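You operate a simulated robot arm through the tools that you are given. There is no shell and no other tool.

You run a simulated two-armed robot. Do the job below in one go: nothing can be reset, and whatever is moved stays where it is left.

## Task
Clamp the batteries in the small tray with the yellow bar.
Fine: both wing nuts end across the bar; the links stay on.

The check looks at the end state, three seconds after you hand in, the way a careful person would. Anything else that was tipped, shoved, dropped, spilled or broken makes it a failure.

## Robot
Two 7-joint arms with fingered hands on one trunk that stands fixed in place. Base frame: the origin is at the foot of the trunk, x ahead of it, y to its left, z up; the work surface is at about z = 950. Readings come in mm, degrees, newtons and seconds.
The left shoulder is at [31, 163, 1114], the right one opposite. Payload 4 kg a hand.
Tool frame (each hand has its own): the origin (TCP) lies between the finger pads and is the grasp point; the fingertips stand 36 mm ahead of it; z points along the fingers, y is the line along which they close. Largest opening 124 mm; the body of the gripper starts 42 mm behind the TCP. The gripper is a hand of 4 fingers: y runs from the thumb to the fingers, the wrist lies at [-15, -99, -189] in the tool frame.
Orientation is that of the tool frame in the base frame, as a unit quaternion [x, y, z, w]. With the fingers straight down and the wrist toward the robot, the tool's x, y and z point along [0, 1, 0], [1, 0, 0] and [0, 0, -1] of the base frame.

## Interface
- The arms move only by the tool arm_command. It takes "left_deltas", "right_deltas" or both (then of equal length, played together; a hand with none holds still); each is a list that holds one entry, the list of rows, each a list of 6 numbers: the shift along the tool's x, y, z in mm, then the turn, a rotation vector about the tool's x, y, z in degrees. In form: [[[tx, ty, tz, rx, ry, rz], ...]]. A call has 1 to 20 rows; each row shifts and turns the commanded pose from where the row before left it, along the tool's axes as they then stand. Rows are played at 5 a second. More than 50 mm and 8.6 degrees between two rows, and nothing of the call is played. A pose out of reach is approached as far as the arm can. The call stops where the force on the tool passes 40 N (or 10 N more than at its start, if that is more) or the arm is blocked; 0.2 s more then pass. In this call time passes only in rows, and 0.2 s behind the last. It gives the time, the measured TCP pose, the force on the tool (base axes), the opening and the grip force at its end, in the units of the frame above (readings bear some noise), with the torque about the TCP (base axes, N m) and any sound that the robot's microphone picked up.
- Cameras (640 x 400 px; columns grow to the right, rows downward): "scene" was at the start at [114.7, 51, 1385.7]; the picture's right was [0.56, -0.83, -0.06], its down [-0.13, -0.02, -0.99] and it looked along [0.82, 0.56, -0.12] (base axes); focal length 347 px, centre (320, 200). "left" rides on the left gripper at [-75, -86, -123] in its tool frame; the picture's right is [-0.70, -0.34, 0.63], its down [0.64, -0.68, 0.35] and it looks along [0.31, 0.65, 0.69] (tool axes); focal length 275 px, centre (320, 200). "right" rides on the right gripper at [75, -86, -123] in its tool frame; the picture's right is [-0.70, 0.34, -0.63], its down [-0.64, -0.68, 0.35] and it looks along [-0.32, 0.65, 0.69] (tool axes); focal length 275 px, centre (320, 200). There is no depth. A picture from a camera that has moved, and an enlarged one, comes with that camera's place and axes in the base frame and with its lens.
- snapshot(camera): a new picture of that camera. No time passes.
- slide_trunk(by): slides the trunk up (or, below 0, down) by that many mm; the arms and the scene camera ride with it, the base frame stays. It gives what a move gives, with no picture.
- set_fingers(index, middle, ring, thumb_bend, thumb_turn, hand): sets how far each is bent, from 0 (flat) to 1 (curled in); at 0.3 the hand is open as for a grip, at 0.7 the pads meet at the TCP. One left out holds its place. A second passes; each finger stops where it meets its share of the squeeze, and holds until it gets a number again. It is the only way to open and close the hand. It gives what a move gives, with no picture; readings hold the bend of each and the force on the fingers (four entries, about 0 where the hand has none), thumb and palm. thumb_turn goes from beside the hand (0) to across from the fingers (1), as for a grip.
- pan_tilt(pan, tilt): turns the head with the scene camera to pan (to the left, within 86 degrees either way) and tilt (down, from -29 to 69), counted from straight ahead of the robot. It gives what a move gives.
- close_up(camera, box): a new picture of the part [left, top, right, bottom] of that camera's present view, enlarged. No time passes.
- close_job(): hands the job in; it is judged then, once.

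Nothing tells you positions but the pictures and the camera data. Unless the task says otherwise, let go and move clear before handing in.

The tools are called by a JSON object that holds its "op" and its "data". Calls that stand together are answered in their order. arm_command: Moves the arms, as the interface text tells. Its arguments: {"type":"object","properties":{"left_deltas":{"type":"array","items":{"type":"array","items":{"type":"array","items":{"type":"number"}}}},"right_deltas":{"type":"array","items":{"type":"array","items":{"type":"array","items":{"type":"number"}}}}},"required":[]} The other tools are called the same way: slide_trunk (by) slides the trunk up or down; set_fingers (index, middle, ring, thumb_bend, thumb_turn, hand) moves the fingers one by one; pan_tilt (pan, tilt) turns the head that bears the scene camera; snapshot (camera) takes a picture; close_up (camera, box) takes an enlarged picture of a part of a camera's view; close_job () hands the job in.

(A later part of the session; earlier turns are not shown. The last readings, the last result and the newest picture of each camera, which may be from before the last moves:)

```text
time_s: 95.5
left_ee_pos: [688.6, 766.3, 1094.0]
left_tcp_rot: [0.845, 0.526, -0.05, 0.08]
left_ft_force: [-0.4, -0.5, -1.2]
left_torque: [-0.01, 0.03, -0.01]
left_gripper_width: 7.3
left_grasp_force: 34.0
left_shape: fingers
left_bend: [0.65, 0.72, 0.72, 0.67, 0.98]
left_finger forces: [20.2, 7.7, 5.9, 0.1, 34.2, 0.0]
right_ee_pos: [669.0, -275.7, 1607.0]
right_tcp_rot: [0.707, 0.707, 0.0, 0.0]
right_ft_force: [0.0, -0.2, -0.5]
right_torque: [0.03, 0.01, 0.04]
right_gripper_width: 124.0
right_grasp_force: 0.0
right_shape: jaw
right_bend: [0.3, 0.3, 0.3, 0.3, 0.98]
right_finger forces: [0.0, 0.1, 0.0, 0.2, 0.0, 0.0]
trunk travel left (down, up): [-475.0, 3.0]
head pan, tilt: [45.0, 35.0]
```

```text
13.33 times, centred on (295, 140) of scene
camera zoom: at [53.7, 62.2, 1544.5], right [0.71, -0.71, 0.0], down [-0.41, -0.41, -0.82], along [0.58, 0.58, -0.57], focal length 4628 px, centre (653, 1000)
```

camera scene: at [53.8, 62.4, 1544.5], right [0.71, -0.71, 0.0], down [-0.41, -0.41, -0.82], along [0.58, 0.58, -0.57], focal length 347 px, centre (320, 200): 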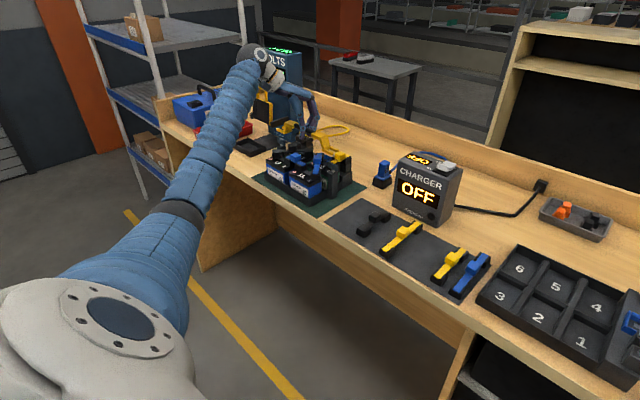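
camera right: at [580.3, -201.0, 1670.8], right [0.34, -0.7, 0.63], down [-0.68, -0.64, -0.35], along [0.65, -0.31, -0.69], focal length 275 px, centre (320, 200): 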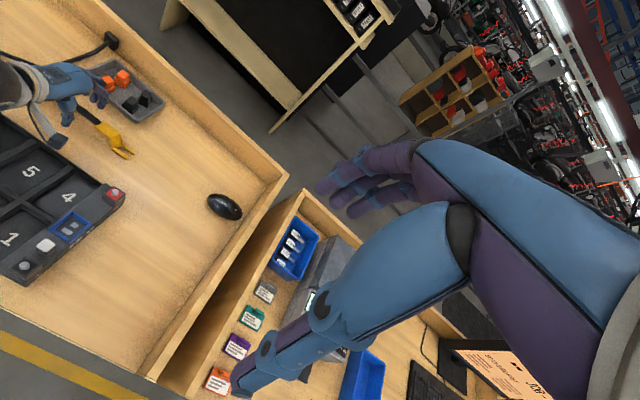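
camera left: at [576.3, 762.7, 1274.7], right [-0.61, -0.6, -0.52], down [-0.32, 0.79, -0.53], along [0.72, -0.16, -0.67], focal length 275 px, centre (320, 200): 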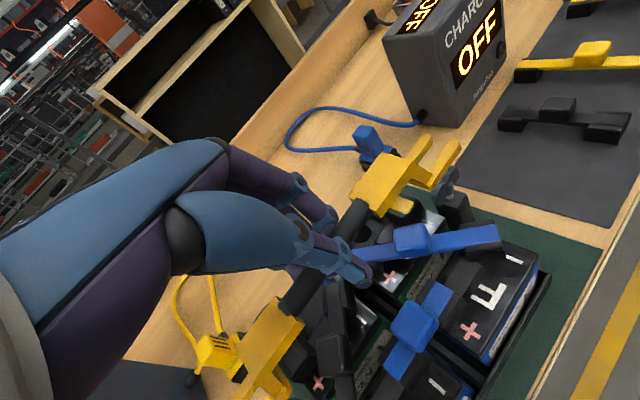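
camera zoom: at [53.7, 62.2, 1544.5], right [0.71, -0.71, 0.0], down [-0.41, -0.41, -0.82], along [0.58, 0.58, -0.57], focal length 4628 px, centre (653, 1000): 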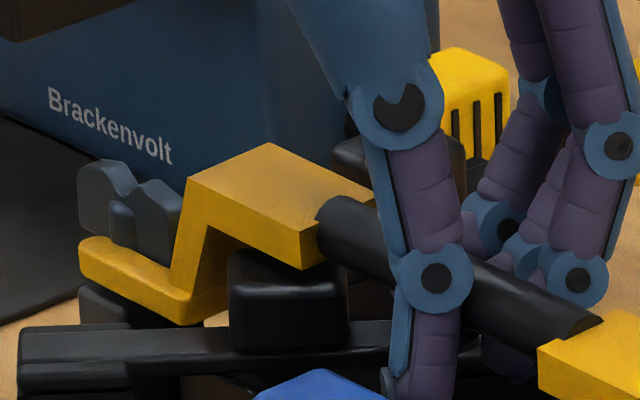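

{"op": "arm_command", "data": {"left_deltas": [[[0.33, -0.16, 2, 0, 0, 0]]]}}

{"op": "arm_command", "data": {"left_deltas": [[[0.33, -0.16, 2, 0, 0, 0]]]}}

{"op": "close_up", "data": {"camera": "scene", "box": [325, 145, 355, 175]}}

{"op": "close_up", "data": {"camera": "scene", "box": [280, 125, 320, 160]}}

```text
time_s: 95.9
left_ee_pos: [689.1, 767.2, 1091.9]
left_tcp_rot: [0.845, 0.526, -0.05, 0.08]
left_ft_force: [0.2, -0.6, -0.3]
left_torque: [-0.02, -0.02, 0.01]
left_gripper_width: 7.6
left_grasp_force: 33.7
left_shape: fingers
left_bend: [0.65, 0.72, 0.72, 0.67, 0.98]
left_finger forces: [20.0, 7.7, 6.3, 0.1, 34.3, 0.0]
right_ee_pos: [667.5, -276.3, 1607.2]
right_tcp_rot: [0.707, 0.707, 0.0, 0.0]
right_ft_force: [-0.2, 0.5, -0.7]
right_torque: [-0.02, 0.01, 0.04]
right_gripper_width: 123.7
right_grasp_force: 0.1
right_shape: jaw
right_bend: [0.3, 0.3, 0.3, 0.3, 0.98]
right_finger forces: [0.0, 0.0, 0.0, 0.1, 0.1, 0.1]
trunk travel left (down, up): [-475.0, 3.0]
head pan, tilt: [45.0, 35.0]
```

```text
time_s: 96.3
left_ee_pos: [688.0, 765.8, 1090.4]
left_tcp_rot: [0.845, 0.526, -0.05, 0.08]
left_ft_force: [0.3, -0.9, 2.2]
left_torque: [-0.04, 0.01, 0.0]
left_gripper_width: 7.3
left_grasp_force: 34.0
left_shape: fingers
left_bend: [0.65, 0.72, 0.72, 0.67, 0.98]
left_finger forces: [19.7, 7.5, 6.1, 0.0, 35.0, 0.0]
right_ee_pos: [668.0, -276.5, 1607.6]
right_tcp_rot: [0.707, 0.707, 0.0, 0.0]
right_ft_force: [-0.8, 0.3, 0.2]
right_torque: [0.0, -0.02, 0.01]
right_gripper_width: 123.8
right_grasp_force: 0.0
right_shape: jaw
right_bend: [0.3, 0.3, 0.3, 0.3, 0.98]
right_finger forces: [0.0, 0.0, 0.0, 0.0, 0.0, 0.1]
trunk travel left (down, up): [-475.0, 3.0]
head pan, tilt: [45.0, 35.0]
```

```text
13.33 times, centred on (340, 160) of scene
camera zoom: at [53.5, 61.7, 1544.6], right [0.71, -0.71, 0.0], down [-0.41, -0.41, -0.82], along [0.58, 0.58, -0.57], focal length 4628 px, centre (53, 733)
```

zoom: 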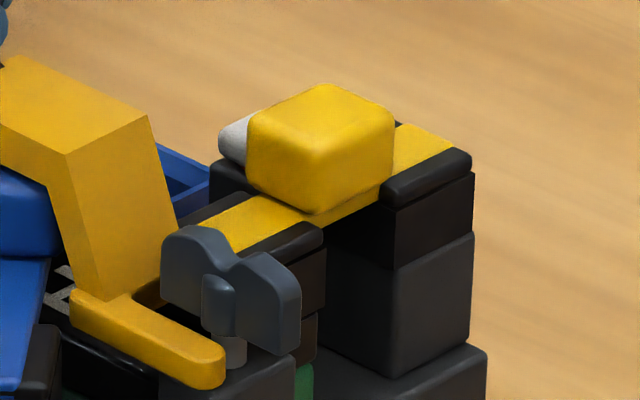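

```text
11.43 times, centred on (300, 142) of scene
camera zoom: at [53.5, 61.7, 1544.6], right [0.71, -0.71, 0.0], down [-0.41, -0.41, -0.82], along [0.58, 0.58, -0.57], focal length 3967 px, centre (549, 857)
```

zoom: 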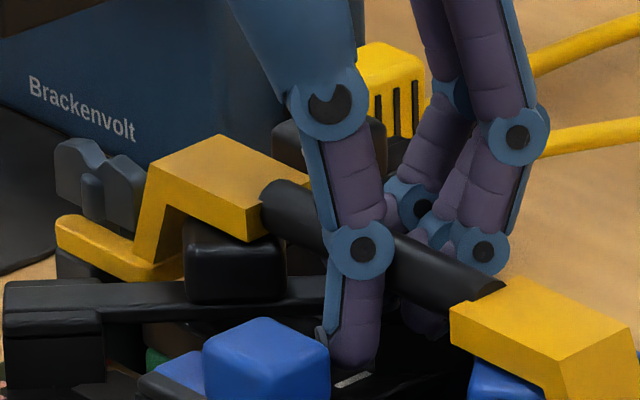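

Light contact (about 3 N): the forks are reaching the posts. One more millimetre or so to seat both.

{"op": "arm_command", "data": {"left_deltas": [[[0.25, -0.12, 1.5, 0, 0, 0]]]}}

{"op": "close_up", "data": {"camera": "scene", "box": [330, 150, 350, 170]}}

{"op": "close_up", "data": {"camera": "scene", "box": [280, 132, 304, 156]}}

{"op": "close_up", "data": {"camera": "left", "box": [390, 110, 490, 210]}}

```text
time_s: 96.7
left_ee_pos: [687.0, 766.7, 1090.8]
left_tcp_rot: [0.845, 0.526, -0.05, 0.081]
left_ft_force: [3.1, 0.9, 6.7]
left_torque: [-0.05, -0.08, -0.01]
left_gripper_width: 6.9
left_grasp_force: 34.4
left_shape: fingers
left_bend: [0.65, 0.72, 0.72, 0.67, 0.98]
left_finger forces: [19.5, 7.2, 5.9, 0.0, 35.8, 0.0]
right_ee_pos: [667.7, -276.6, 1606.9]
right_tcp_rot: [0.707, 0.707, 0.0, 0.001]
right_ft_force: [0.5, -0.7, -0.5]
right_torque: [0.01, 0.0, -0.01]
right_gripper_width: 123.5
right_grasp_force: 0.0
right_shape: jaw
right_bend: [0.3, 0.3, 0.3, 0.3, 0.98]
right_finger forces: [0.0, 0.1, 0.0, 0.0, 0.0, 0.1]
trunk travel left (down, up): [-475.0, 3.0]
head pan, tilt: [45.0, 35.0]
```

```text
16.00 times, centred on (340, 160) of scene
camera zoom: at [53.3, 61.4, 1544.7], right [0.71, -0.71, 0.0], down [-0.41, -0.41, -0.82], along [0.58, 0.58, -0.57], focal length 5554 px, centre (0, 840)
```

zoom: 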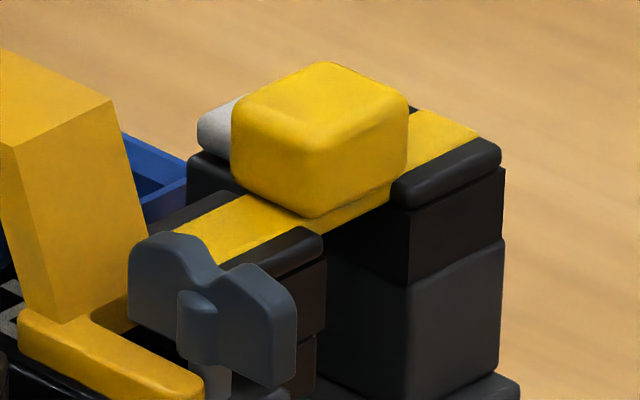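

```text
16.00 times, centred on (292, 144) of scene
camera zoom: at [53.3, 61.4, 1544.7], right [0.71, -0.71, 0.0], down [-0.41, -0.41, -0.82], along [0.58, 0.58, -0.57], focal length 5554 px, centre (768, 1096)
```

zoom: 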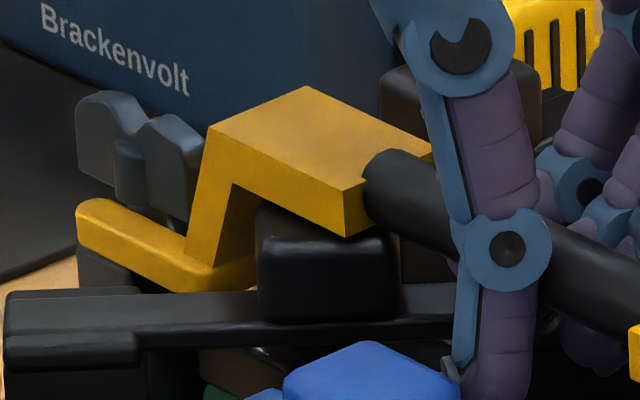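

```text
4.00 times, centred on (440, 160) of left
camera zoom: at [578.4, 761.3, 1214.7], right [-0.61, -0.59, -0.53], down [-0.33, 0.8, -0.5], along [0.72, -0.13, -0.68], focal length 1101 px, centre (-160, 360)
```

zoom: 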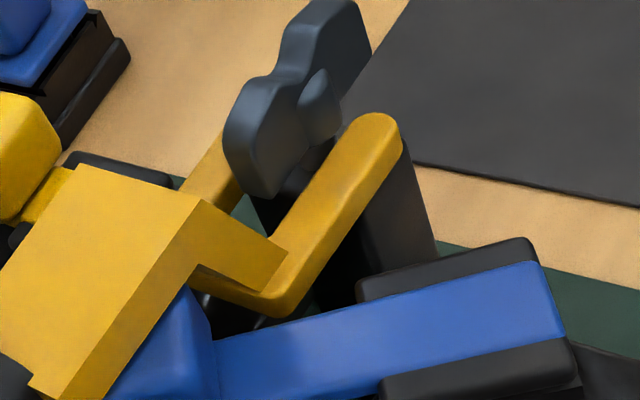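

Seated with about 8 N on the posts. Now I release by opening the fingers slightly.

{"op": "set_fingers", "data": {"hand": "left", "index": 0.58, "middle": 0.6, "ring": 0.6, "thumb_bend": 0.58}}

{"op": "close_up", "data": {"camera": "scene", "box": [325, 140, 355, 170]}}

{"op": "close_up", "data": {"camera": "scene", "box": [280, 125, 320, 160]}}

{"op": "close_up", "data": {"camera": "left", "box": [240, 110, 490, 310]}}

```text
time_s: 97.7
left_ee_pos: [687.5, 766.8, 1090.3]
left_tcp_rot: [0.845, 0.526, -0.05, 0.079]
left_ft_force: [0.6, 0.4, 0.2]
left_torque: [0.01, -0.01, 0.01]
left_gripper_width: 39.6
left_grasp_force: 0.5
left_shape: fingers
left_bend: [0.57, 0.6, 0.6, 0.57, 1.0]
left_finger forces: [0.1, 0.0, 0.0, 0.0, 0.4, 0.0]
right_ee_pos: [669.7, -275.5, 1606.8]
right_tcp_rot: [0.707, 0.707, 0.0, 0.001]
right_ft_force: [-0.2, -0.2, 1.1]
right_torque: [0.03, -0.01, -0.02]
right_gripper_width: 123.9
right_grasp_force: 0.0
right_shape: jaw
right_bend: [0.3, 0.3, 0.3, 0.3, 0.98]
right_finger forces: [0.0, 0.0, 0.0, 0.0, 0.0, 0.0]
trunk travel left (down, up): [-475.0, 3.0]
head pan, tilt: [45.0, 35.0]
```

```text
13.33 times, centred on (340, 155) of scene
camera zoom: at [53.6, 62.0, 1544.5], right [0.71, -0.71, 0.0], down [-0.41, -0.41, -0.82], along [0.58, 0.58, -0.57], focal length 4628 px, centre (53, 800)
```

zoom: 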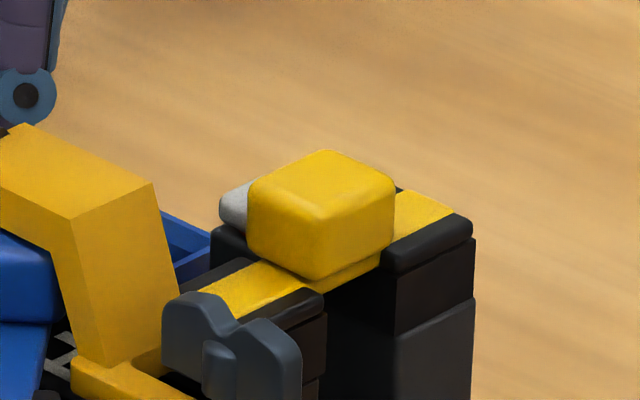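

```text
11.43 times, centred on (300, 142) of scene
camera zoom: at [53.6, 62.0, 1544.5], right [0.71, -0.71, 0.0], down [-0.41, -0.41, -0.82], along [0.58, 0.58, -0.57], focal length 3967 px, centre (549, 857)
```

zoom: 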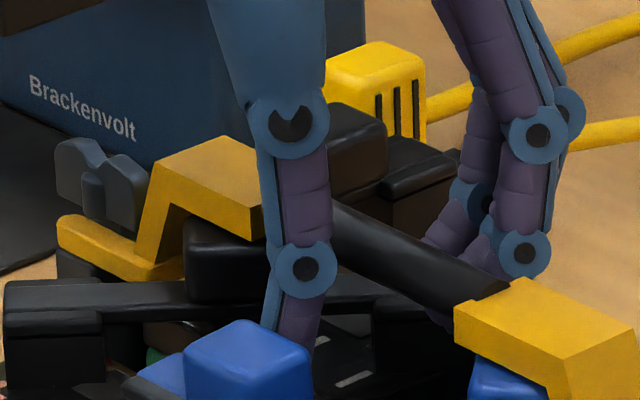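

```text
2.00 times, centred on (365, 210) of left
camera zoom: at [578.7, 761.7, 1213.7], right [-0.61, -0.59, -0.53], down [-0.33, 0.8, -0.5], along [0.72, -0.13, -0.68], focal length 551 px, centre (230, 180)
```

zoom: 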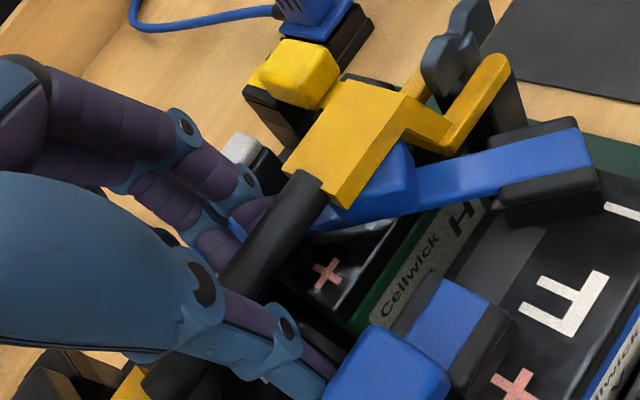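

The bar rests on its own. I'll lift the hand straight up, slowly at first.

{"op": "arm_command", "data": {"left_deltas": [[[-0.84, 0.4, -4.9, 0, 0, 0], [-0.84, 0.4, -4.9, 0, 0, 0]]]}}

{"op": "close_up", "data": {"camera": "scene", "box": [280, 115, 360, 175]}}

{"op": "close_up", "data": {"camera": "left", "box": [240, 110, 490, 310]}}

```text
time_s: 98.3
left_ee_pos: [686.8, 767.9, 1098.5]
left_tcp_rot: [0.845, 0.526, -0.05, 0.08]
left_ft_force: [-0.6, 0.9, -0.1]
left_torque: [0.0, 0.02, -0.01]
left_gripper_width: 39.7
left_grasp_force: 0.3
left_shape: fingers
left_bend: [0.57, 0.6, 0.6, 0.57, 1.0]
left_finger forces: [0.0, 0.0, 0.0, 0.1, 0.2, 0.0]
right_ee_pos: [668.0, -275.9, 1607.3]
right_tcp_rot: [0.708, 0.707, -0.001, 0.001]
right_ft_force: [0.3, 0.4, 0.0]
right_torque: [0.0, 0.03, -0.02]
right_gripper_width: 123.6
right_grasp_force: 0.1
right_shape: jaw
right_bend: [0.3, 0.3, 0.3, 0.3, 0.98]
right_finger forces: [0.0, 0.1, 0.0, 0.1, 0.0, 0.0]
trunk travel left (down, up): [-475.0, 3.0]
head pan, tilt: [45.0, 35.0]
```

```text
6.67 times, centred on (320, 145) of scene
camera zoom: at [53.6, 61.9, 1544.6], right [0.71, -0.71, 0.0], down [-0.41, -0.41, -0.82], along [0.58, 0.58, -0.57], focal length 2314 px, centre (320, 567)
```

zoom: 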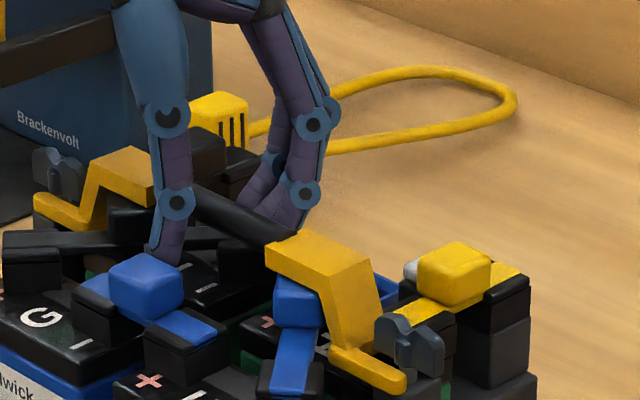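

```text
2.00 times, centred on (365, 210) of left
camera zoom: at [579.0, 762.5, 1223.3], right [-0.61, -0.59, -0.53], down [-0.33, 0.8, -0.5], along [0.72, -0.13, -0.68], focal length 551 px, centre (230, 180)
```

zoom: 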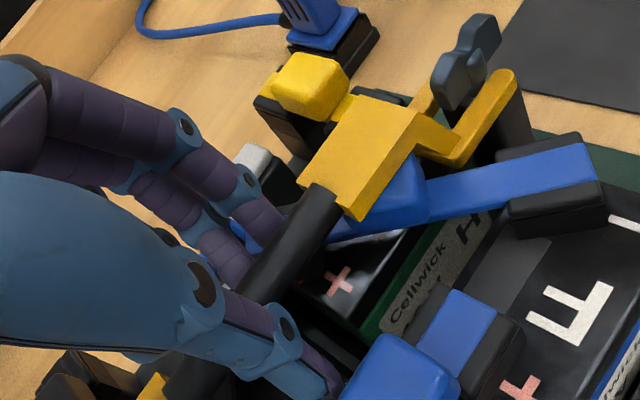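

{"op": "arm_command", "data": {"left_deltas": [[[-1.7, 0.8, -9.8, 0, 0, 0], [-2.5, 1.2, -14.7, 0, 0, 0], [-3.4, 1.6, -19.6, 0, 0, 0], [-5, 2.4, -29.4, 0, 0, 0], [-6.7, 3.2, -39.2, 0, 0, 0]]]}}

{"op": "close_up", "data": {"camera": "scene", "box": [270, 110, 370, 190]}}

{"op": "snapshot", "data": {"camera": "left"}}

{"op": "close_up", "data": {"camera": "scene", "box": [280, 125, 310, 155]}}

{"op": "close_up", "data": {"camera": "scene", "box": [325, 145, 355, 175]}}

```text
time_s: 99.5
left_ee_pos: [685.7, 767.9, 1213.0]
left_tcp_rot: [0.845, 0.527, -0.051, 0.08]
left_ft_force: [-0.6, -0.2, -0.3]
left_torque: [-0.02, 0.01, -0.02]
left_gripper_width: 40.0
left_grasp_force: 0.1
left_shape: fingers
left_bend: [0.57, 0.6, 0.6, 0.57, 1.0]
left_finger forces: [0.0, 0.1, 0.0, 0.1, 0.0, 0.1]
right_ee_pos: [667.7, -276.1, 1607.6]
right_tcp_rot: [0.707, 0.707, 0.0, 0.0]
right_ft_force: [0.8, -0.7, -0.1]
right_torque: [-0.02, 0.0, -0.05]
right_gripper_width: 123.6
right_grasp_force: 0.1
right_shape: jaw
right_bend: [0.3, 0.3, 0.3, 0.3, 0.98]
right_finger forces: [0.1, 0.1, 0.0, 0.0, 0.0, 0.0]
trunk travel left (down, up): [-475.0, 3.0]
head pan, tilt: [45.0, 35.0]
```

```text
5.00 times, centred on (320, 150) of scene
camera zoom: at [53.4, 61.2, 1544.7], right [0.71, -0.71, 0.0], down [-0.41, -0.41, -0.82], along [0.58, 0.58, -0.57], focal length 1736 px, centre (320, 450)
```

zoom: 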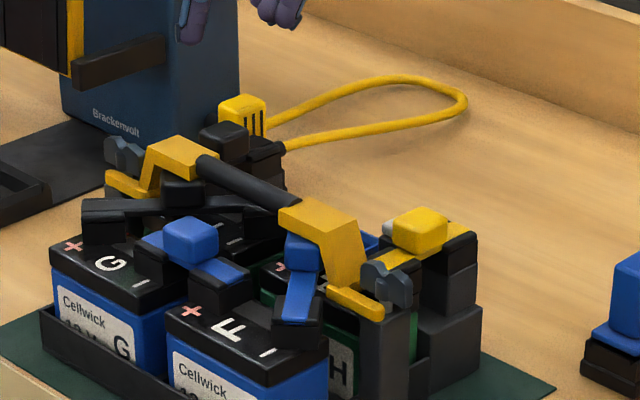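

```text
taken
camera left: at [577.1, 763.1, 1339.2], right [-0.61, -0.59, -0.53], down [-0.33, 0.8, -0.5], along [0.72, -0.13, -0.68], focal length 275 px, centre (320, 200)
```

left: 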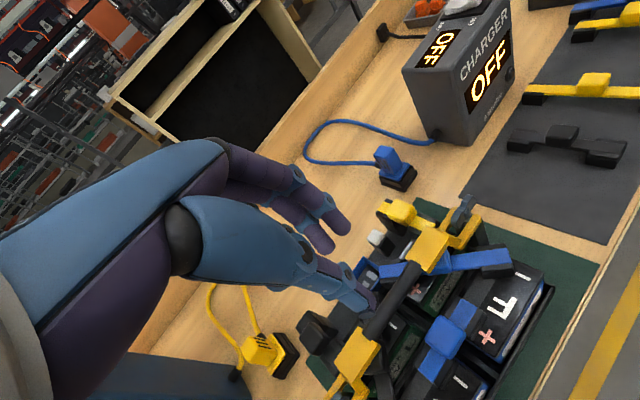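

```text
13.33 times, centred on (295, 140) of scene
camera zoom: at [53.4, 61.2, 1544.7], right [0.71, -0.71, 0.0], down [-0.41, -0.41, -0.82], along [0.58, 0.58, -0.57], focal length 4628 px, centre (653, 1000)
```

zoom: 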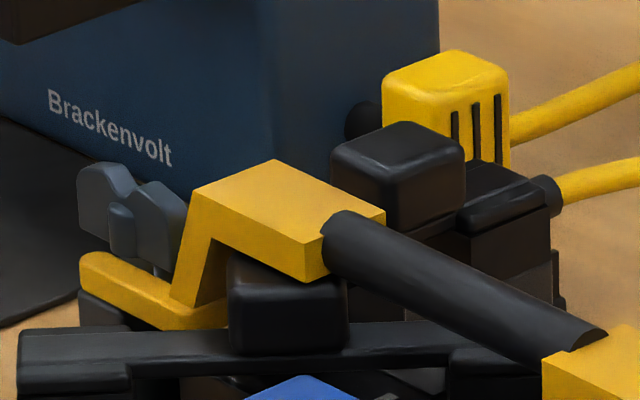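

```text
13.33 times, centred on (340, 160) of scene
camera zoom: at [53.4, 61.2, 1544.7], right [0.71, -0.71, 0.0], down [-0.41, -0.41, -0.82], along [0.58, 0.58, -0.57], focal length 4628 px, centre (53, 733)
```

zoom: 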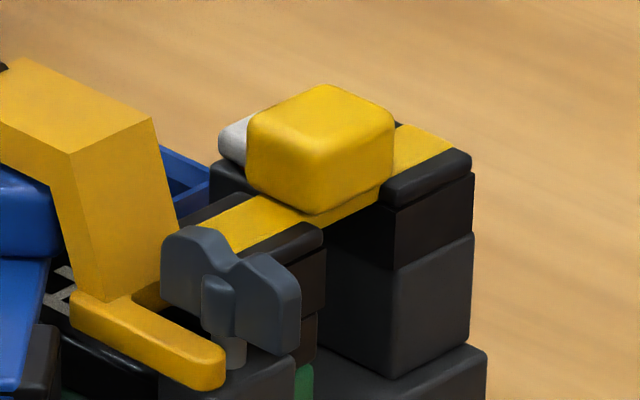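

The bar sits in place on both posts with both nuts through the forks and all links on. Now I turn the nuts back across. I'll raise the hand, reset its orientation to yaw 45°, and make the pointing finger again.

{"op": "arm_command", "data": {"left_deltas": [[[-5, 2.4, -29.4, 0, 0, 0], [-3.4, 1.6, -19.6, 0, 0, 0], [0, 0, 0, 2.39, 4.85, 0], [0, 0, 0, 2.39, 4.85, 0], [0, 0, 0, 0, 0, -8], [0, 0, 0, 0, 0, -8], [0, 0, 0, 0, 0, -8], [0, 0, 0, 0, 0, -8], [0, 0, 0, 0, 0, -8], [0, 0, 0, 0, 0, -8], [0, 0, 0, 0, 0, -8], [0, 0, 0, 0, 0, -8], [0, 0, 0, 0, 0, -8]]]}}

{"op": "set_fingers", "data": {"hand": "left", "index": 0.45, "middle": 1, "ring": 1, "thumb_bend": 0.3, "thumb_turn": 0}}

```text
time_s: 102.3
left_ee_pos: [688.7, 767.2, 1260.8]
left_tcp_rot: [0.375, 0.927, -0.001, 0.0]
left_ft_force: [-0.7, 0.4, 0.5]
left_torque: [0.02, -0.01, -0.02]
left_gripper_width: 39.8
left_grasp_force: 0.1
left_shape: fingers
left_bend: [0.57, 0.6, 0.6, 0.57, 1.0]
left_finger forces: [0.1, 0.1, 0.0, 0.0, 0.0, 0.0]
right_ee_pos: [668.9, -277.2, 1608.6]
right_tcp_rot: [0.707, 0.707, 0.001, 0.0]
right_ft_force: [0.1, 0.1, -0.1]
right_torque: [0.0, 0.03, -0.02]
right_gripper_width: 123.7
right_grasp_force: 0.0
right_shape: jaw
right_bend: [0.3, 0.3, 0.3, 0.3, 0.98]
right_finger forces: [0.0, 0.0, 0.0, 0.0, 0.0, 0.0]
trunk travel left (down, up): [-475.0, 3.0]
head pan, tilt: [45.0, 35.0]
```

```text
time_s: 103.3
left_ee_pos: [688.7, 766.3, 1261.9]
left_tcp_rot: [0.377, 0.926, 0.0, 0.0]
left_ft_force: [-0.6, 0.4, 1.5]
left_torque: [0.0, 0.01, 0.01]
left_gripper_width: 161.4
left_grasp_force: 0.0
left_shape: fingers
left_bend: [0.45, 1.0, 1.0, 0.3, 0.0]
left_finger forces: [0.0, 0.0, 0.1, 0.0, 0.0, 0.0]
right_ee_pos: [669.3, -275.2, 1606.8]
right_tcp_rot: [0.707, 0.707, 0.0, 0.0]
right_ft_force: [-0.3, 0.5, 0.8]
right_torque: [0.03, 0.02, -0.03]
right_gripper_width: 123.5
right_grasp_force: 0.1
right_shape: jaw
right_bend: [0.3, 0.3, 0.3, 0.3, 0.98]
right_finger forces: [0.1, 0.0, 0.0, 0.0, 0.1, 0.0]
trunk travel left (down, up): [-475.0, 3.0]
head pan, tilt: [45.0, 35.0]
```

{"op": "arm_command", "data": {"left_deltas": [[[-21.8, -28.4, 0, 0, 0, 0], [-21.8, -28.4, 0, 0, 0, 0], [-21.8, -28.4, 0, 0, 0, 0], [-21.8, -28.4, 0, 0, 0, 0], [-21.8, -28.4, 0, 0, 0, 0], [0, 0, 35, 0, 0, 0], [0, 0, 35, 0, 0, 0], [0, 0, 30, 0, 0, 0]]]}}

{"op": "snapshot", "data": {"camera": "left"}}

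{"op": "close_up", "data": {"camera": "scene", "box": [310, 110, 370, 170]}}

{"op": "close_up", "data": {"camera": "left", "box": [310, 160, 438, 240]}}

```text
time_s: 105.1
left_ee_pos: [667.1, 590.5, 1161.2]
left_tcp_rot: [0.377, 0.926, 0.0, 0.0]
left_ft_force: [0.2, -0.1, 1.2]
left_torque: [0.0, -0.01, -0.03]
left_gripper_width: 161.8
left_grasp_force: 0.1
left_shape: fingers
left_bend: [0.45, 1.0, 1.0, 0.3, 0.0]
left_finger forces: [0.0, 0.0, 0.0, 0.0, 0.1, 0.0]
right_ee_pos: [667.6, -276.0, 1607.1]
right_tcp_rot: [0.708, 0.707, 0.0, -0.001]
right_ft_force: [-0.1, -0.8, -0.1]
right_torque: [0.0, -0.03, -0.01]
right_gripper_width: 123.3
right_grasp_force: 0.1
right_shape: jaw
right_bend: [0.3, 0.3, 0.3, 0.3, 0.98]
right_finger forces: [0.0, 0.0, 0.0, 0.1, 0.1, 0.0]
trunk travel left (down, up): [-475.0, 3.0]
head pan, tilt: [45.0, 35.0]
```

```text
taken
camera left: at [661.5, 477.6, 1283.6], right [0.26, -0.73, -0.63], down [-0.94, -0.04, -0.35], along [0.23, 0.69, -0.69], focal length 275 px, centre (320, 200)
```

left: 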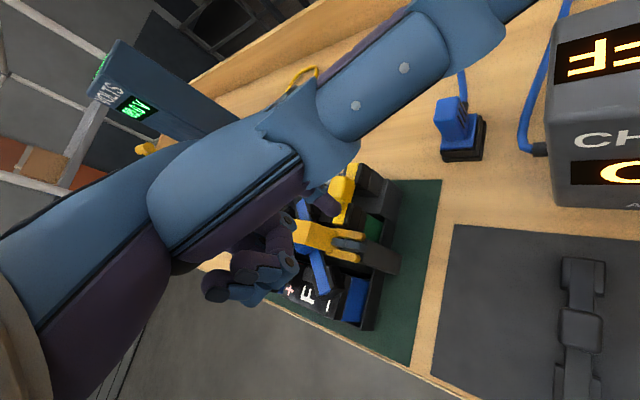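

```text
6.67 times, centred on (340, 140) of scene
camera zoom: at [53.3, 62.1, 1544.5], right [0.71, -0.71, 0.0], down [-0.41, -0.41, -0.82], along [0.58, 0.58, -0.57], focal length 2314 px, centre (187, 600)
```

zoom: 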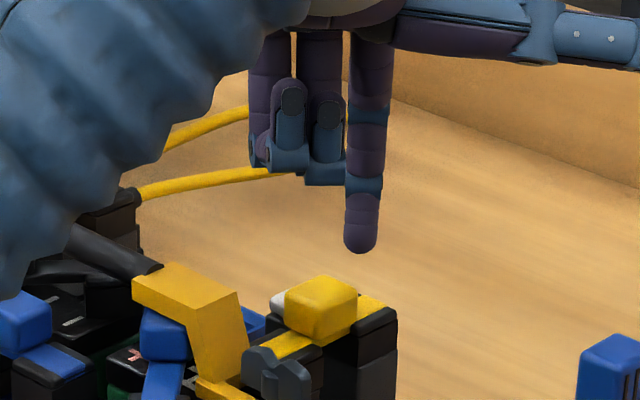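

```text
5.00 times, centred on (374, 200) of left
camera zoom: at [661.5, 477.6, 1283.6], right [0.26, -0.73, -0.63], down [-0.94, -0.04, -0.35], along [0.23, 0.69, -0.69], focal length 1376 px, centre (50, 200)
```

zoom: 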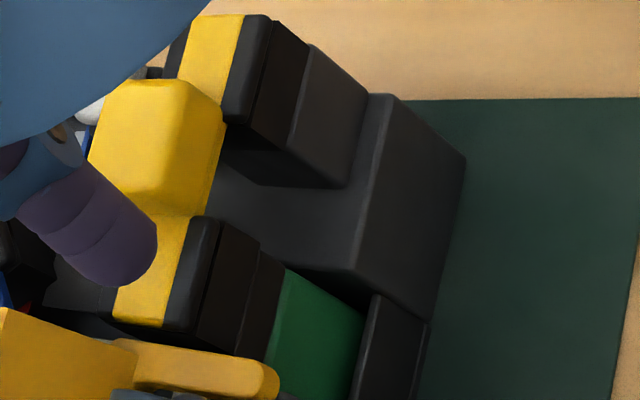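

{"op": "arm_command", "data": {"left_deltas": [[[4.5, 4.7, 25, 0, 0, 0], [4.5, 4.7, 25, 0, 0, 0]]]}}

{"op": "close_up", "data": {"camera": "scene", "box": [320, 130, 360, 170]}}

{"op": "close_up", "data": {"camera": "left", "box": [310, 170, 438, 250]}}

```text
time_s: 105.7
left_ee_pos: [666.2, 605.7, 1112.3]
left_tcp_rot: [0.375, 0.927, 0.0, 0.0]
left_ft_force: [-0.1, -0.2, 0.6]
left_torque: [-0.02, -0.03, -0.01]
left_gripper_width: 161.2
left_grasp_force: 0.0
left_shape: fingers
left_bend: [0.45, 1.0, 1.0, 0.3, 0.0]
left_finger forces: [0.0, 0.1, 0.0, 0.0, 0.0, 0.1]
right_ee_pos: [668.1, -275.4, 1608.1]
right_tcp_rot: [0.707, 0.707, -0.001, 0.0]
right_ft_force: [0.0, 0.2, 0.1]
right_torque: [0.01, 0.02, -0.02]
right_gripper_width: 123.4
right_grasp_force: 0.1
right_shape: jaw
right_bend: [0.3, 0.3, 0.3, 0.3, 0.98]
right_finger forces: [0.1, 0.0, 0.1, 0.1, 0.0, 0.0]
trunk travel left (down, up): [-475.0, 3.0]
head pan, tilt: [45.0, 35.0]
```

```text
10.00 times, centred on (340, 150) of scene
camera zoom: at [53.7, 62.3, 1544.5], right [0.71, -0.71, 0.0], down [-0.41, -0.41, -0.82], along [0.58, 0.58, -0.57], focal length 3471 px, centre (120, 700)
```

zoom: 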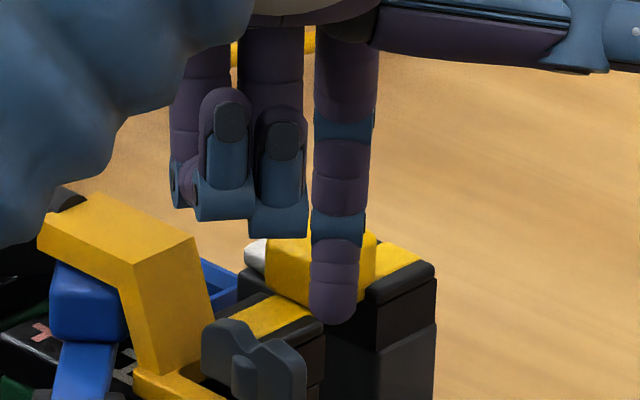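

```text
5.00 times, centred on (374, 210) of left
camera zoom: at [661.3, 492.1, 1233.8], right [0.26, -0.73, -0.63], down [-0.94, -0.04, -0.35], along [0.23, 0.69, -0.69], focal length 1376 px, centre (50, 150)
```

zoom: 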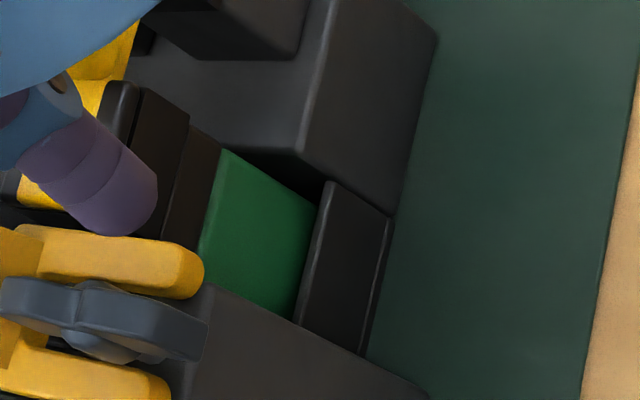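

{"op": "arm_command", "data": {"left_deltas": [[[0, 0, 11, 0, 0, 0], [0, 0, 9, 0, 0, 0]]]}}

{"op": "close_up", "data": {"camera": "scene", "box": [325, 140, 355, 170]}}

{"op": "close_up", "data": {"camera": "left", "box": [310, 170, 406, 230]}}

```text
time_s: 106.3
left_ee_pos: [666.6, 602.2, 1092.4]
left_tcp_rot: [0.377, 0.926, 0.0, 0.0]
left_ft_force: [0.8, -0.9, -0.3]
left_torque: [0.02, 0.04, -0.01]
left_gripper_width: 161.7
left_grasp_force: 0.1
left_shape: fingers
left_bend: [0.45, 1.0, 1.0, 0.3, 0.0]
left_finger forces: [0.0, 0.1, 0.0, 0.0, 0.0, 0.0]
right_ee_pos: [668.2, -276.5, 1607.7]
right_tcp_rot: [0.707, 0.707, 0.0, -0.001]
right_ft_force: [0.4, -1.2, -0.4]
right_torque: [-0.03, -0.03, 0.02]
right_gripper_width: 123.6
right_grasp_force: 0.1
right_shape: jaw
right_bend: [0.3, 0.3, 0.3, 0.3, 0.98]
right_finger forces: [0.1, 0.0, 0.0, 0.0, 0.1, 0.0]
trunk travel left (down, up): [-475.0, 3.0]
head pan, tilt: [45.0, 35.0]
```

```text
13.33 times, centred on (340, 155) of scene
camera zoom: at [53.8, 61.9, 1544.5], right [0.71, -0.71, 0.0], down [-0.41, -0.41, -0.82], along [0.58, 0.58, -0.57], focal length 4628 px, centre (53, 800)
```

zoom: 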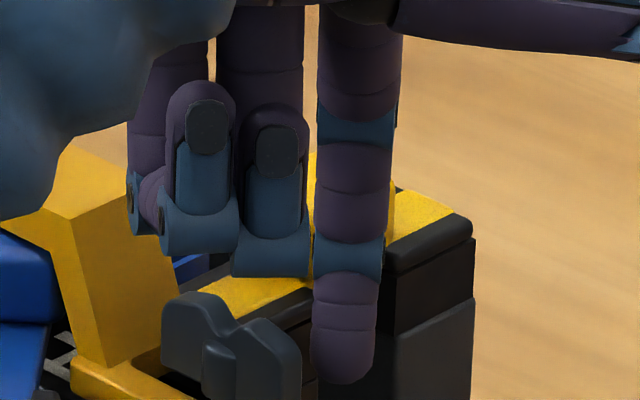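

```text
6.67 times, centred on (358, 200) of left
camera zoom: at [661.4, 489.8, 1214.2], right [0.26, -0.73, -0.63], down [-0.94, -0.04, -0.35], along [0.23, 0.69, -0.69], focal length 1835 px, centre (67, 200)
```

zoom: 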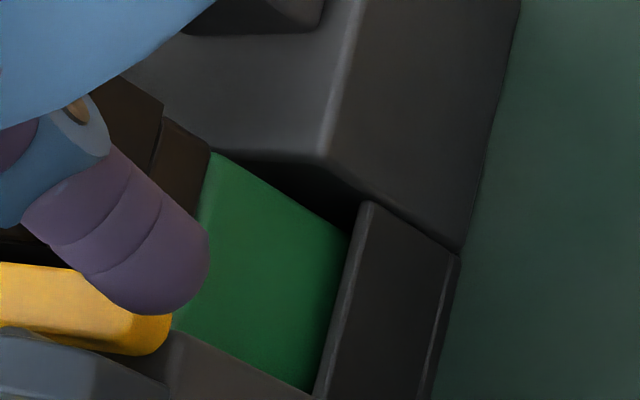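

{"op": "arm_command", "data": {"left_deltas": [[[4.26, -1.34, 0, 0, 0, 0], [2.15, -2.09, 0, 0, 0, 0], [2.15, -2.09, 0, 0, 0, 0]]]}}

{"op": "close_up", "data": {"camera": "scene", "box": [325, 145, 355, 175]}}

{"op": "close_up", "data": {"camera": "left", "box": [300, 190, 396, 250]}}

```text
time_s: 107.1
left_ee_pos: [655.7, 603.7, 1093.5]
left_tcp_rot: [0.376, 0.927, 0.0, 0.0]
left_ft_force: [0.3, 0.3, -1.2]
left_torque: [-0.03, -0.01, -0.04]
left_gripper_width: 161.8
left_grasp_force: 0.3
left_shape: fingers
left_bend: [0.45, 1.0, 1.0, 0.3, 0.0]
left_finger forces: [0.4, 0.0, 0.0, 0.1, 0.0, 0.0]
right_ee_pos: [666.6, -275.9, 1607.5]
right_tcp_rot: [0.707, 0.707, -0.001, 0.0]
right_ft_force: [-0.3, -0.5, -0.1]
right_torque: [-0.02, 0.03, 0.0]
right_gripper_width: 123.4
right_grasp_force: 0.0
right_shape: jaw
right_bend: [0.3, 0.3, 0.3, 0.3, 0.98]
right_finger forces: [0.0, 0.0, 0.0, 0.0, 0.0, 0.0]
trunk travel left (down, up): [-475.0, 3.0]
head pan, tilt: [45.0, 35.0]
```

```text
13.33 times, centred on (340, 160) of scene
camera zoom: at [53.6, 62.0, 1544.6], right [0.71, -0.71, 0.0], down [-0.41, -0.41, -0.82], along [0.58, 0.58, -0.57], focal length 4628 px, centre (53, 733)
```

zoom: 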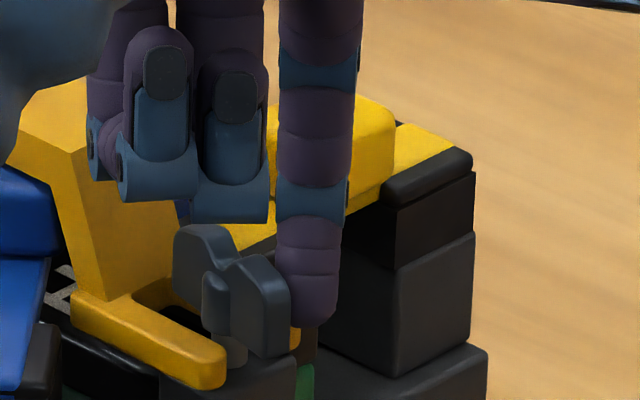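

```text
6.67 times, centred on (348, 220) of left
camera zoom: at [651.0, 491.0, 1214.9], right [0.26, -0.73, -0.63], down [-0.94, -0.04, -0.35], along [0.23, 0.69, -0.69], focal length 1835 px, centre (133, 67)
```

zoom: 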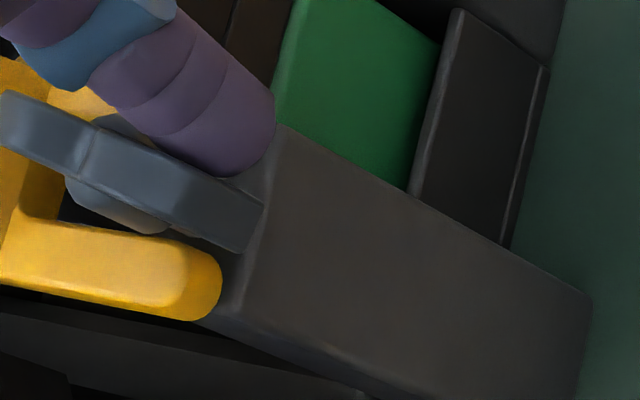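

Turning smoothly toward locked. Continuing the arc.

{"op": "arm_command", "data": {"left_deltas": [[[1.46, -2.81, 0, 0, 0, 0], [1.46, -2.81, 0, 0, 0, 0], [2.87, -2.78, 0, 0, 0, 0], [2.87, -2.78, 0, 0, 0, 0]]]}}

{"op": "close_up", "data": {"camera": "scene", "box": [325, 145, 355, 175]}}

{"op": "close_up", "data": {"camera": "left", "box": [290, 170, 386, 230]}}

```text
time_s: 108.1
left_ee_pos: [642.7, 602.6, 1094.0]
left_tcp_rot: [0.376, 0.927, 0.0, 0.001]
left_ft_force: [0.8, 0.1, -0.1]
left_torque: [0.02, 0.01, -0.02]
left_gripper_width: 161.8
left_grasp_force: 0.5
left_shape: fingers
left_bend: [0.45, 1.0, 1.0, 0.3, 0.0]
left_finger forces: [0.3, 0.1, 0.0, 0.1, 0.0, 0.1]
right_ee_pos: [667.0, -276.0, 1607.3]
right_tcp_rot: [0.707, 0.707, 0.0, 0.0]
right_ft_force: [-0.2, 0.6, 0.4]
right_torque: [0.0, 0.0, -0.04]
right_gripper_width: 123.4
right_grasp_force: 0.0
right_shape: jaw
right_bend: [0.3, 0.3, 0.3, 0.3, 0.98]
right_finger forces: [0.1, 0.0, 0.0, 0.1, 0.1, 0.0]
trunk travel left (down, up): [-475.0, 3.0]
head pan, tilt: [45.0, 35.0]
```

```text
13.33 times, centred on (340, 160) of scene
camera zoom: at [53.5, 61.9, 1544.6], right [0.71, -0.71, 0.0], down [-0.41, -0.41, -0.82], along [0.58, 0.58, -0.57], focal length 4628 px, centre (53, 733)
```

zoom: 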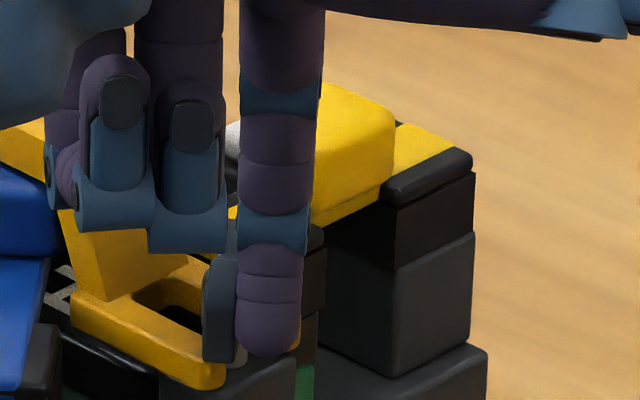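

```text
6.67 times, centred on (338, 200) of left
camera zoom: at [636.9, 488.9, 1214.8], right [0.26, -0.73, -0.63], down [-0.94, -0.04, -0.35], along [0.23, 0.69, -0.69], focal length 1835 px, centre (200, 200)
```

zoom: 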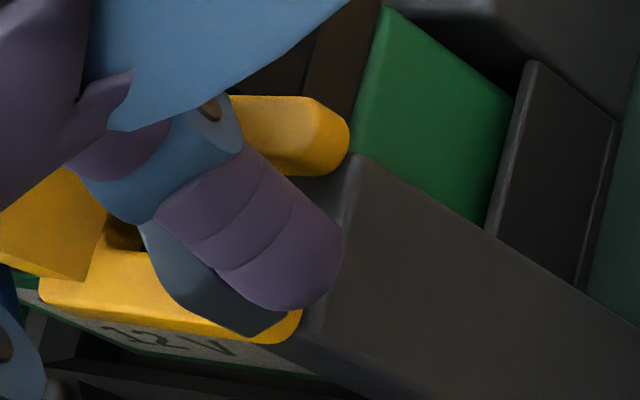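

{"op": "arm_command", "data": {"left_deltas": [[[4.0, -2.48, 0, 0, 0, 0], [4.18, -0.85, 0, 0, 0, 0], [3.5, -0.3, 0, 0, 0, 0]]]}}

{"op": "close_up", "data": {"camera": "scene", "box": [325, 145, 355, 175]}}

{"op": "close_up", "data": {"camera": "left", "box": [290, 170, 386, 230]}}

```text
time_s: 108.9
left_ee_pos: [633.7, 608.0, 1090.9]
left_tcp_rot: [0.376, 0.927, 0.0, -0.001]
left_ft_force: [-0.6, -0.7, -0.4]
left_torque: [-0.02, -0.01, -0.05]
left_gripper_width: 161.2
left_grasp_force: 0.4
left_shape: fingers
left_bend: [0.45, 1.0, 1.0, 0.3, 0.0]
left_finger forces: [0.6, 0.0, 0.0, 0.0, 0.1, 0.1]
right_ee_pos: [669.0, -277.5, 1606.5]
right_tcp_rot: [0.707, 0.707, 0.0, 0.001]
right_ft_force: [-0.3, -0.7, -0.8]
right_torque: [0.02, -0.02, 0.03]
right_gripper_width: 123.8
right_grasp_force: 0.0
right_shape: jaw
right_bend: [0.3, 0.3, 0.3, 0.3, 0.98]
right_finger forces: [0.1, 0.0, 0.0, 0.1, 0.0, 0.0]
trunk travel left (down, up): [-475.0, 3.0]
head pan, tilt: [45.0, 35.0]
```

```text
13.33 times, centred on (340, 160) of scene
camera zoom: at [53.6, 61.9, 1544.6], right [0.71, -0.71, 0.0], down [-0.41, -0.41, -0.82], along [0.58, 0.58, -0.57], focal length 4628 px, centre (53, 733)
```

zoom: 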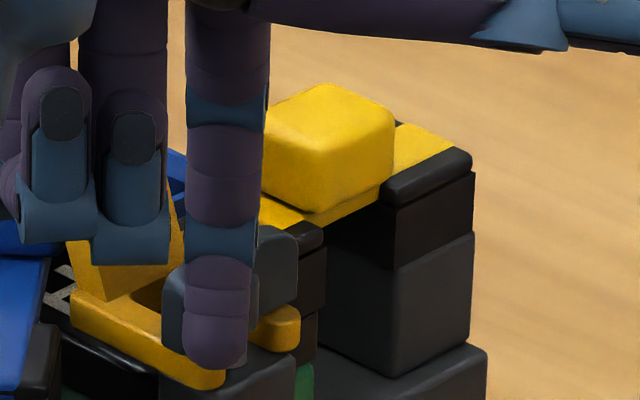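

```text
6.67 times, centred on (338, 200) of left
camera zoom: at [627.5, 495.0, 1213.5], right [0.26, -0.73, -0.63], down [-0.94, -0.04, -0.35], along [0.23, 0.69, -0.69], focal length 1835 px, centre (200, 200)
```

zoom: 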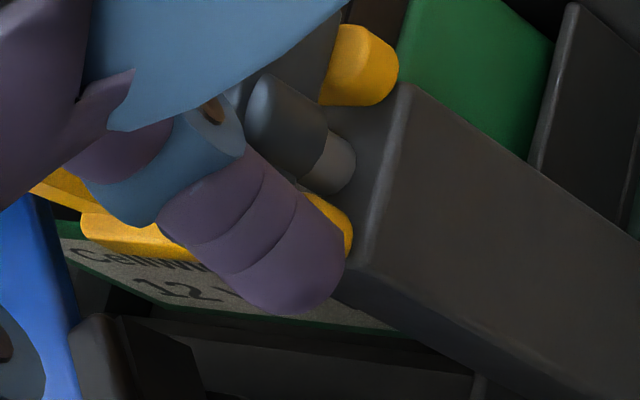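

{"op": "arm_command", "data": {"left_deltas": [[[1.39, 1.44, 0, 0, 0, 0], [1.39, 1.44, 0, 0, 0, 0]]]}}

{"op": "close_up", "data": {"camera": "scene", "box": [325, 145, 355, 175]}}

```text
time_s: 109.5
left_ee_pos: [632.8, 611.2, 1093.0]
left_tcp_rot: [0.377, 0.926, 0.0, 0.0]
left_ft_force: [1.3, -4.2, -0.5]
left_torque: [-0.14, 0.03, -0.2]
left_gripper_width: 159.5
left_grasp_force: 2.4
left_shape: fingers
left_bend: [0.47, 1.0, 1.0, 0.3, 0.0]
left_finger forces: [4.4, 0.0, 0.0, 0.0, 0.0, 0.0]
right_ee_pos: [668.6, -277.0, 1606.7]
right_tcp_rot: [0.707, 0.707, 0.0, 0.0]
right_ft_force: [0.2, -0.6, 0.0]
right_torque: [0.02, 0.03, 0.05]
right_gripper_width: 123.9
right_grasp_force: 0.1
right_shape: jaw
right_bend: [0.3, 0.3, 0.3, 0.3, 0.98]
right_finger forces: [0.0, 0.0, 0.0, 0.0, 0.0, 0.1]
trunk travel left (down, up): [-475.0, 3.0]
head pan, tilt: [45.0, 35.0]
```

```text
13.33 times, centred on (340, 160) of scene
camera zoom: at [53.7, 61.4, 1544.6], right [0.71, -0.71, 0.0], down [-0.41, -0.41, -0.82], along [0.58, 0.58, -0.57], focal length 4628 px, centre (53, 733)
```

zoom: 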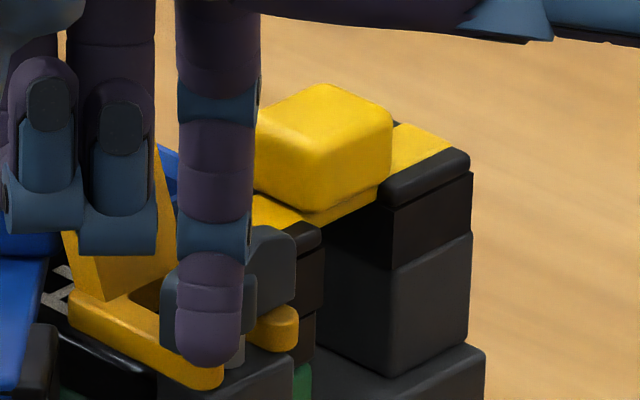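

Nut 1 is at its stop (about 4 N). Lifting straight up.

{"op": "arm_command", "data": {"left_deltas": [[[0, 0, -12, 0, 0, 0], [0, 0, -15, 0, 0, 0], [0, 0, -30, 0, 0, 0], [0, 0, -40, 0, 0, 0], [0, 0, -40, 0, 0, 0], [0, 0, -30, 0, 0, 0]]]}}

{"op": "close_up", "data": {"camera": "scene", "box": [325, 145, 355, 175]}}

{"op": "close_up", "data": {"camera": "scene", "box": [270, 110, 370, 190]}}

{"op": "close_up", "data": {"camera": "left", "box": [310, 190, 438, 270]}}

```text
time_s: 110.9
left_ee_pos: [634.9, 610.6, 1259.4]
left_tcp_rot: [0.377, 0.926, 0.0, 0.0]
left_ft_force: [-0.2, 0.4, 0.1]
left_torque: [0.02, -0.01, 0.0]
left_gripper_width: 161.5
left_grasp_force: 0.0
left_shape: fingers
left_bend: [0.45, 1.0, 1.0, 0.3, 0.0]
left_finger forces: [0.1, 0.0, 0.0, 0.0, 0.1, 0.0]
right_ee_pos: [668.3, -277.7, 1606.9]
right_tcp_rot: [0.707, 0.707, 0.0, 0.0]
right_ft_force: [0.2, -1.0, -1.2]
right_torque: [-0.01, -0.02, -0.02]
right_gripper_width: 123.7
right_grasp_force: 0.1
right_shape: jaw
right_bend: [0.3, 0.3, 0.3, 0.3, 0.98]
right_finger forces: [0.1, 0.1, 0.0, 0.0, 0.1, 0.0]
trunk travel left (down, up): [-475.0, 3.0]
head pan, tilt: [45.0, 35.0]
```

```text
13.33 times, centred on (340, 160) of scene
camera zoom: at [53.9, 61.0, 1544.6], right [0.71, -0.71, 0.0], down [-0.41, -0.41, -0.82], along [0.58, 0.58, -0.57], focal length 4628 px, centre (53, 733)
```

zoom: 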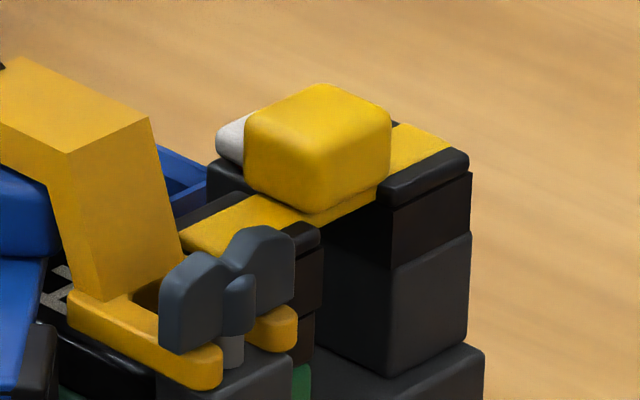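

```text
5.00 times, centred on (320, 150) of scene
camera zoom: at [53.9, 61.0, 1544.6], right [0.71, -0.71, 0.0], down [-0.41, -0.41, -0.82], along [0.58, 0.58, -0.57], focal length 1736 px, centre (320, 450)
```

zoom: 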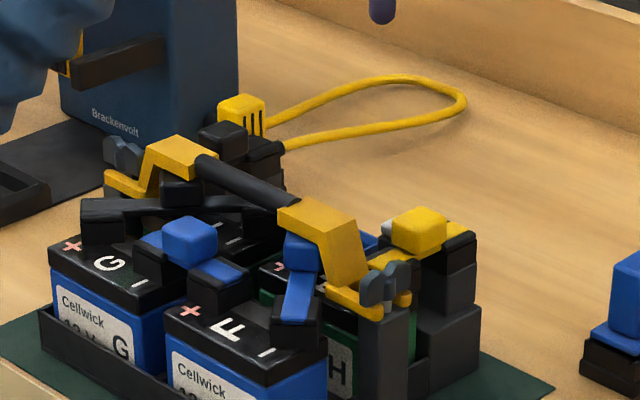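

```text
5.00 times, centred on (374, 230) of left
camera zoom: at [628.5, 498.0, 1380.9], right [0.26, -0.73, -0.63], down [-0.94, -0.04, -0.34], along [0.23, 0.69, -0.69], focal length 1376 px, centre (50, 50)
```

zoom: 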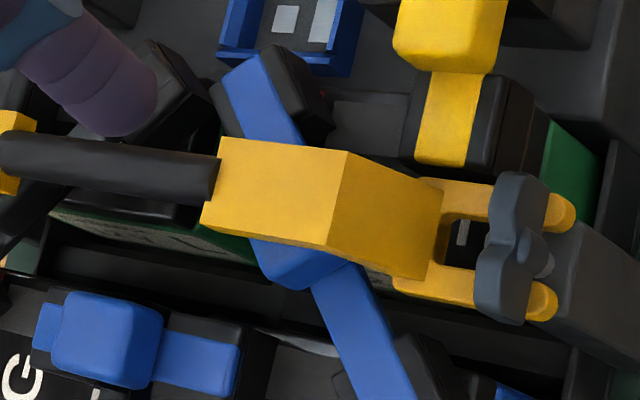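

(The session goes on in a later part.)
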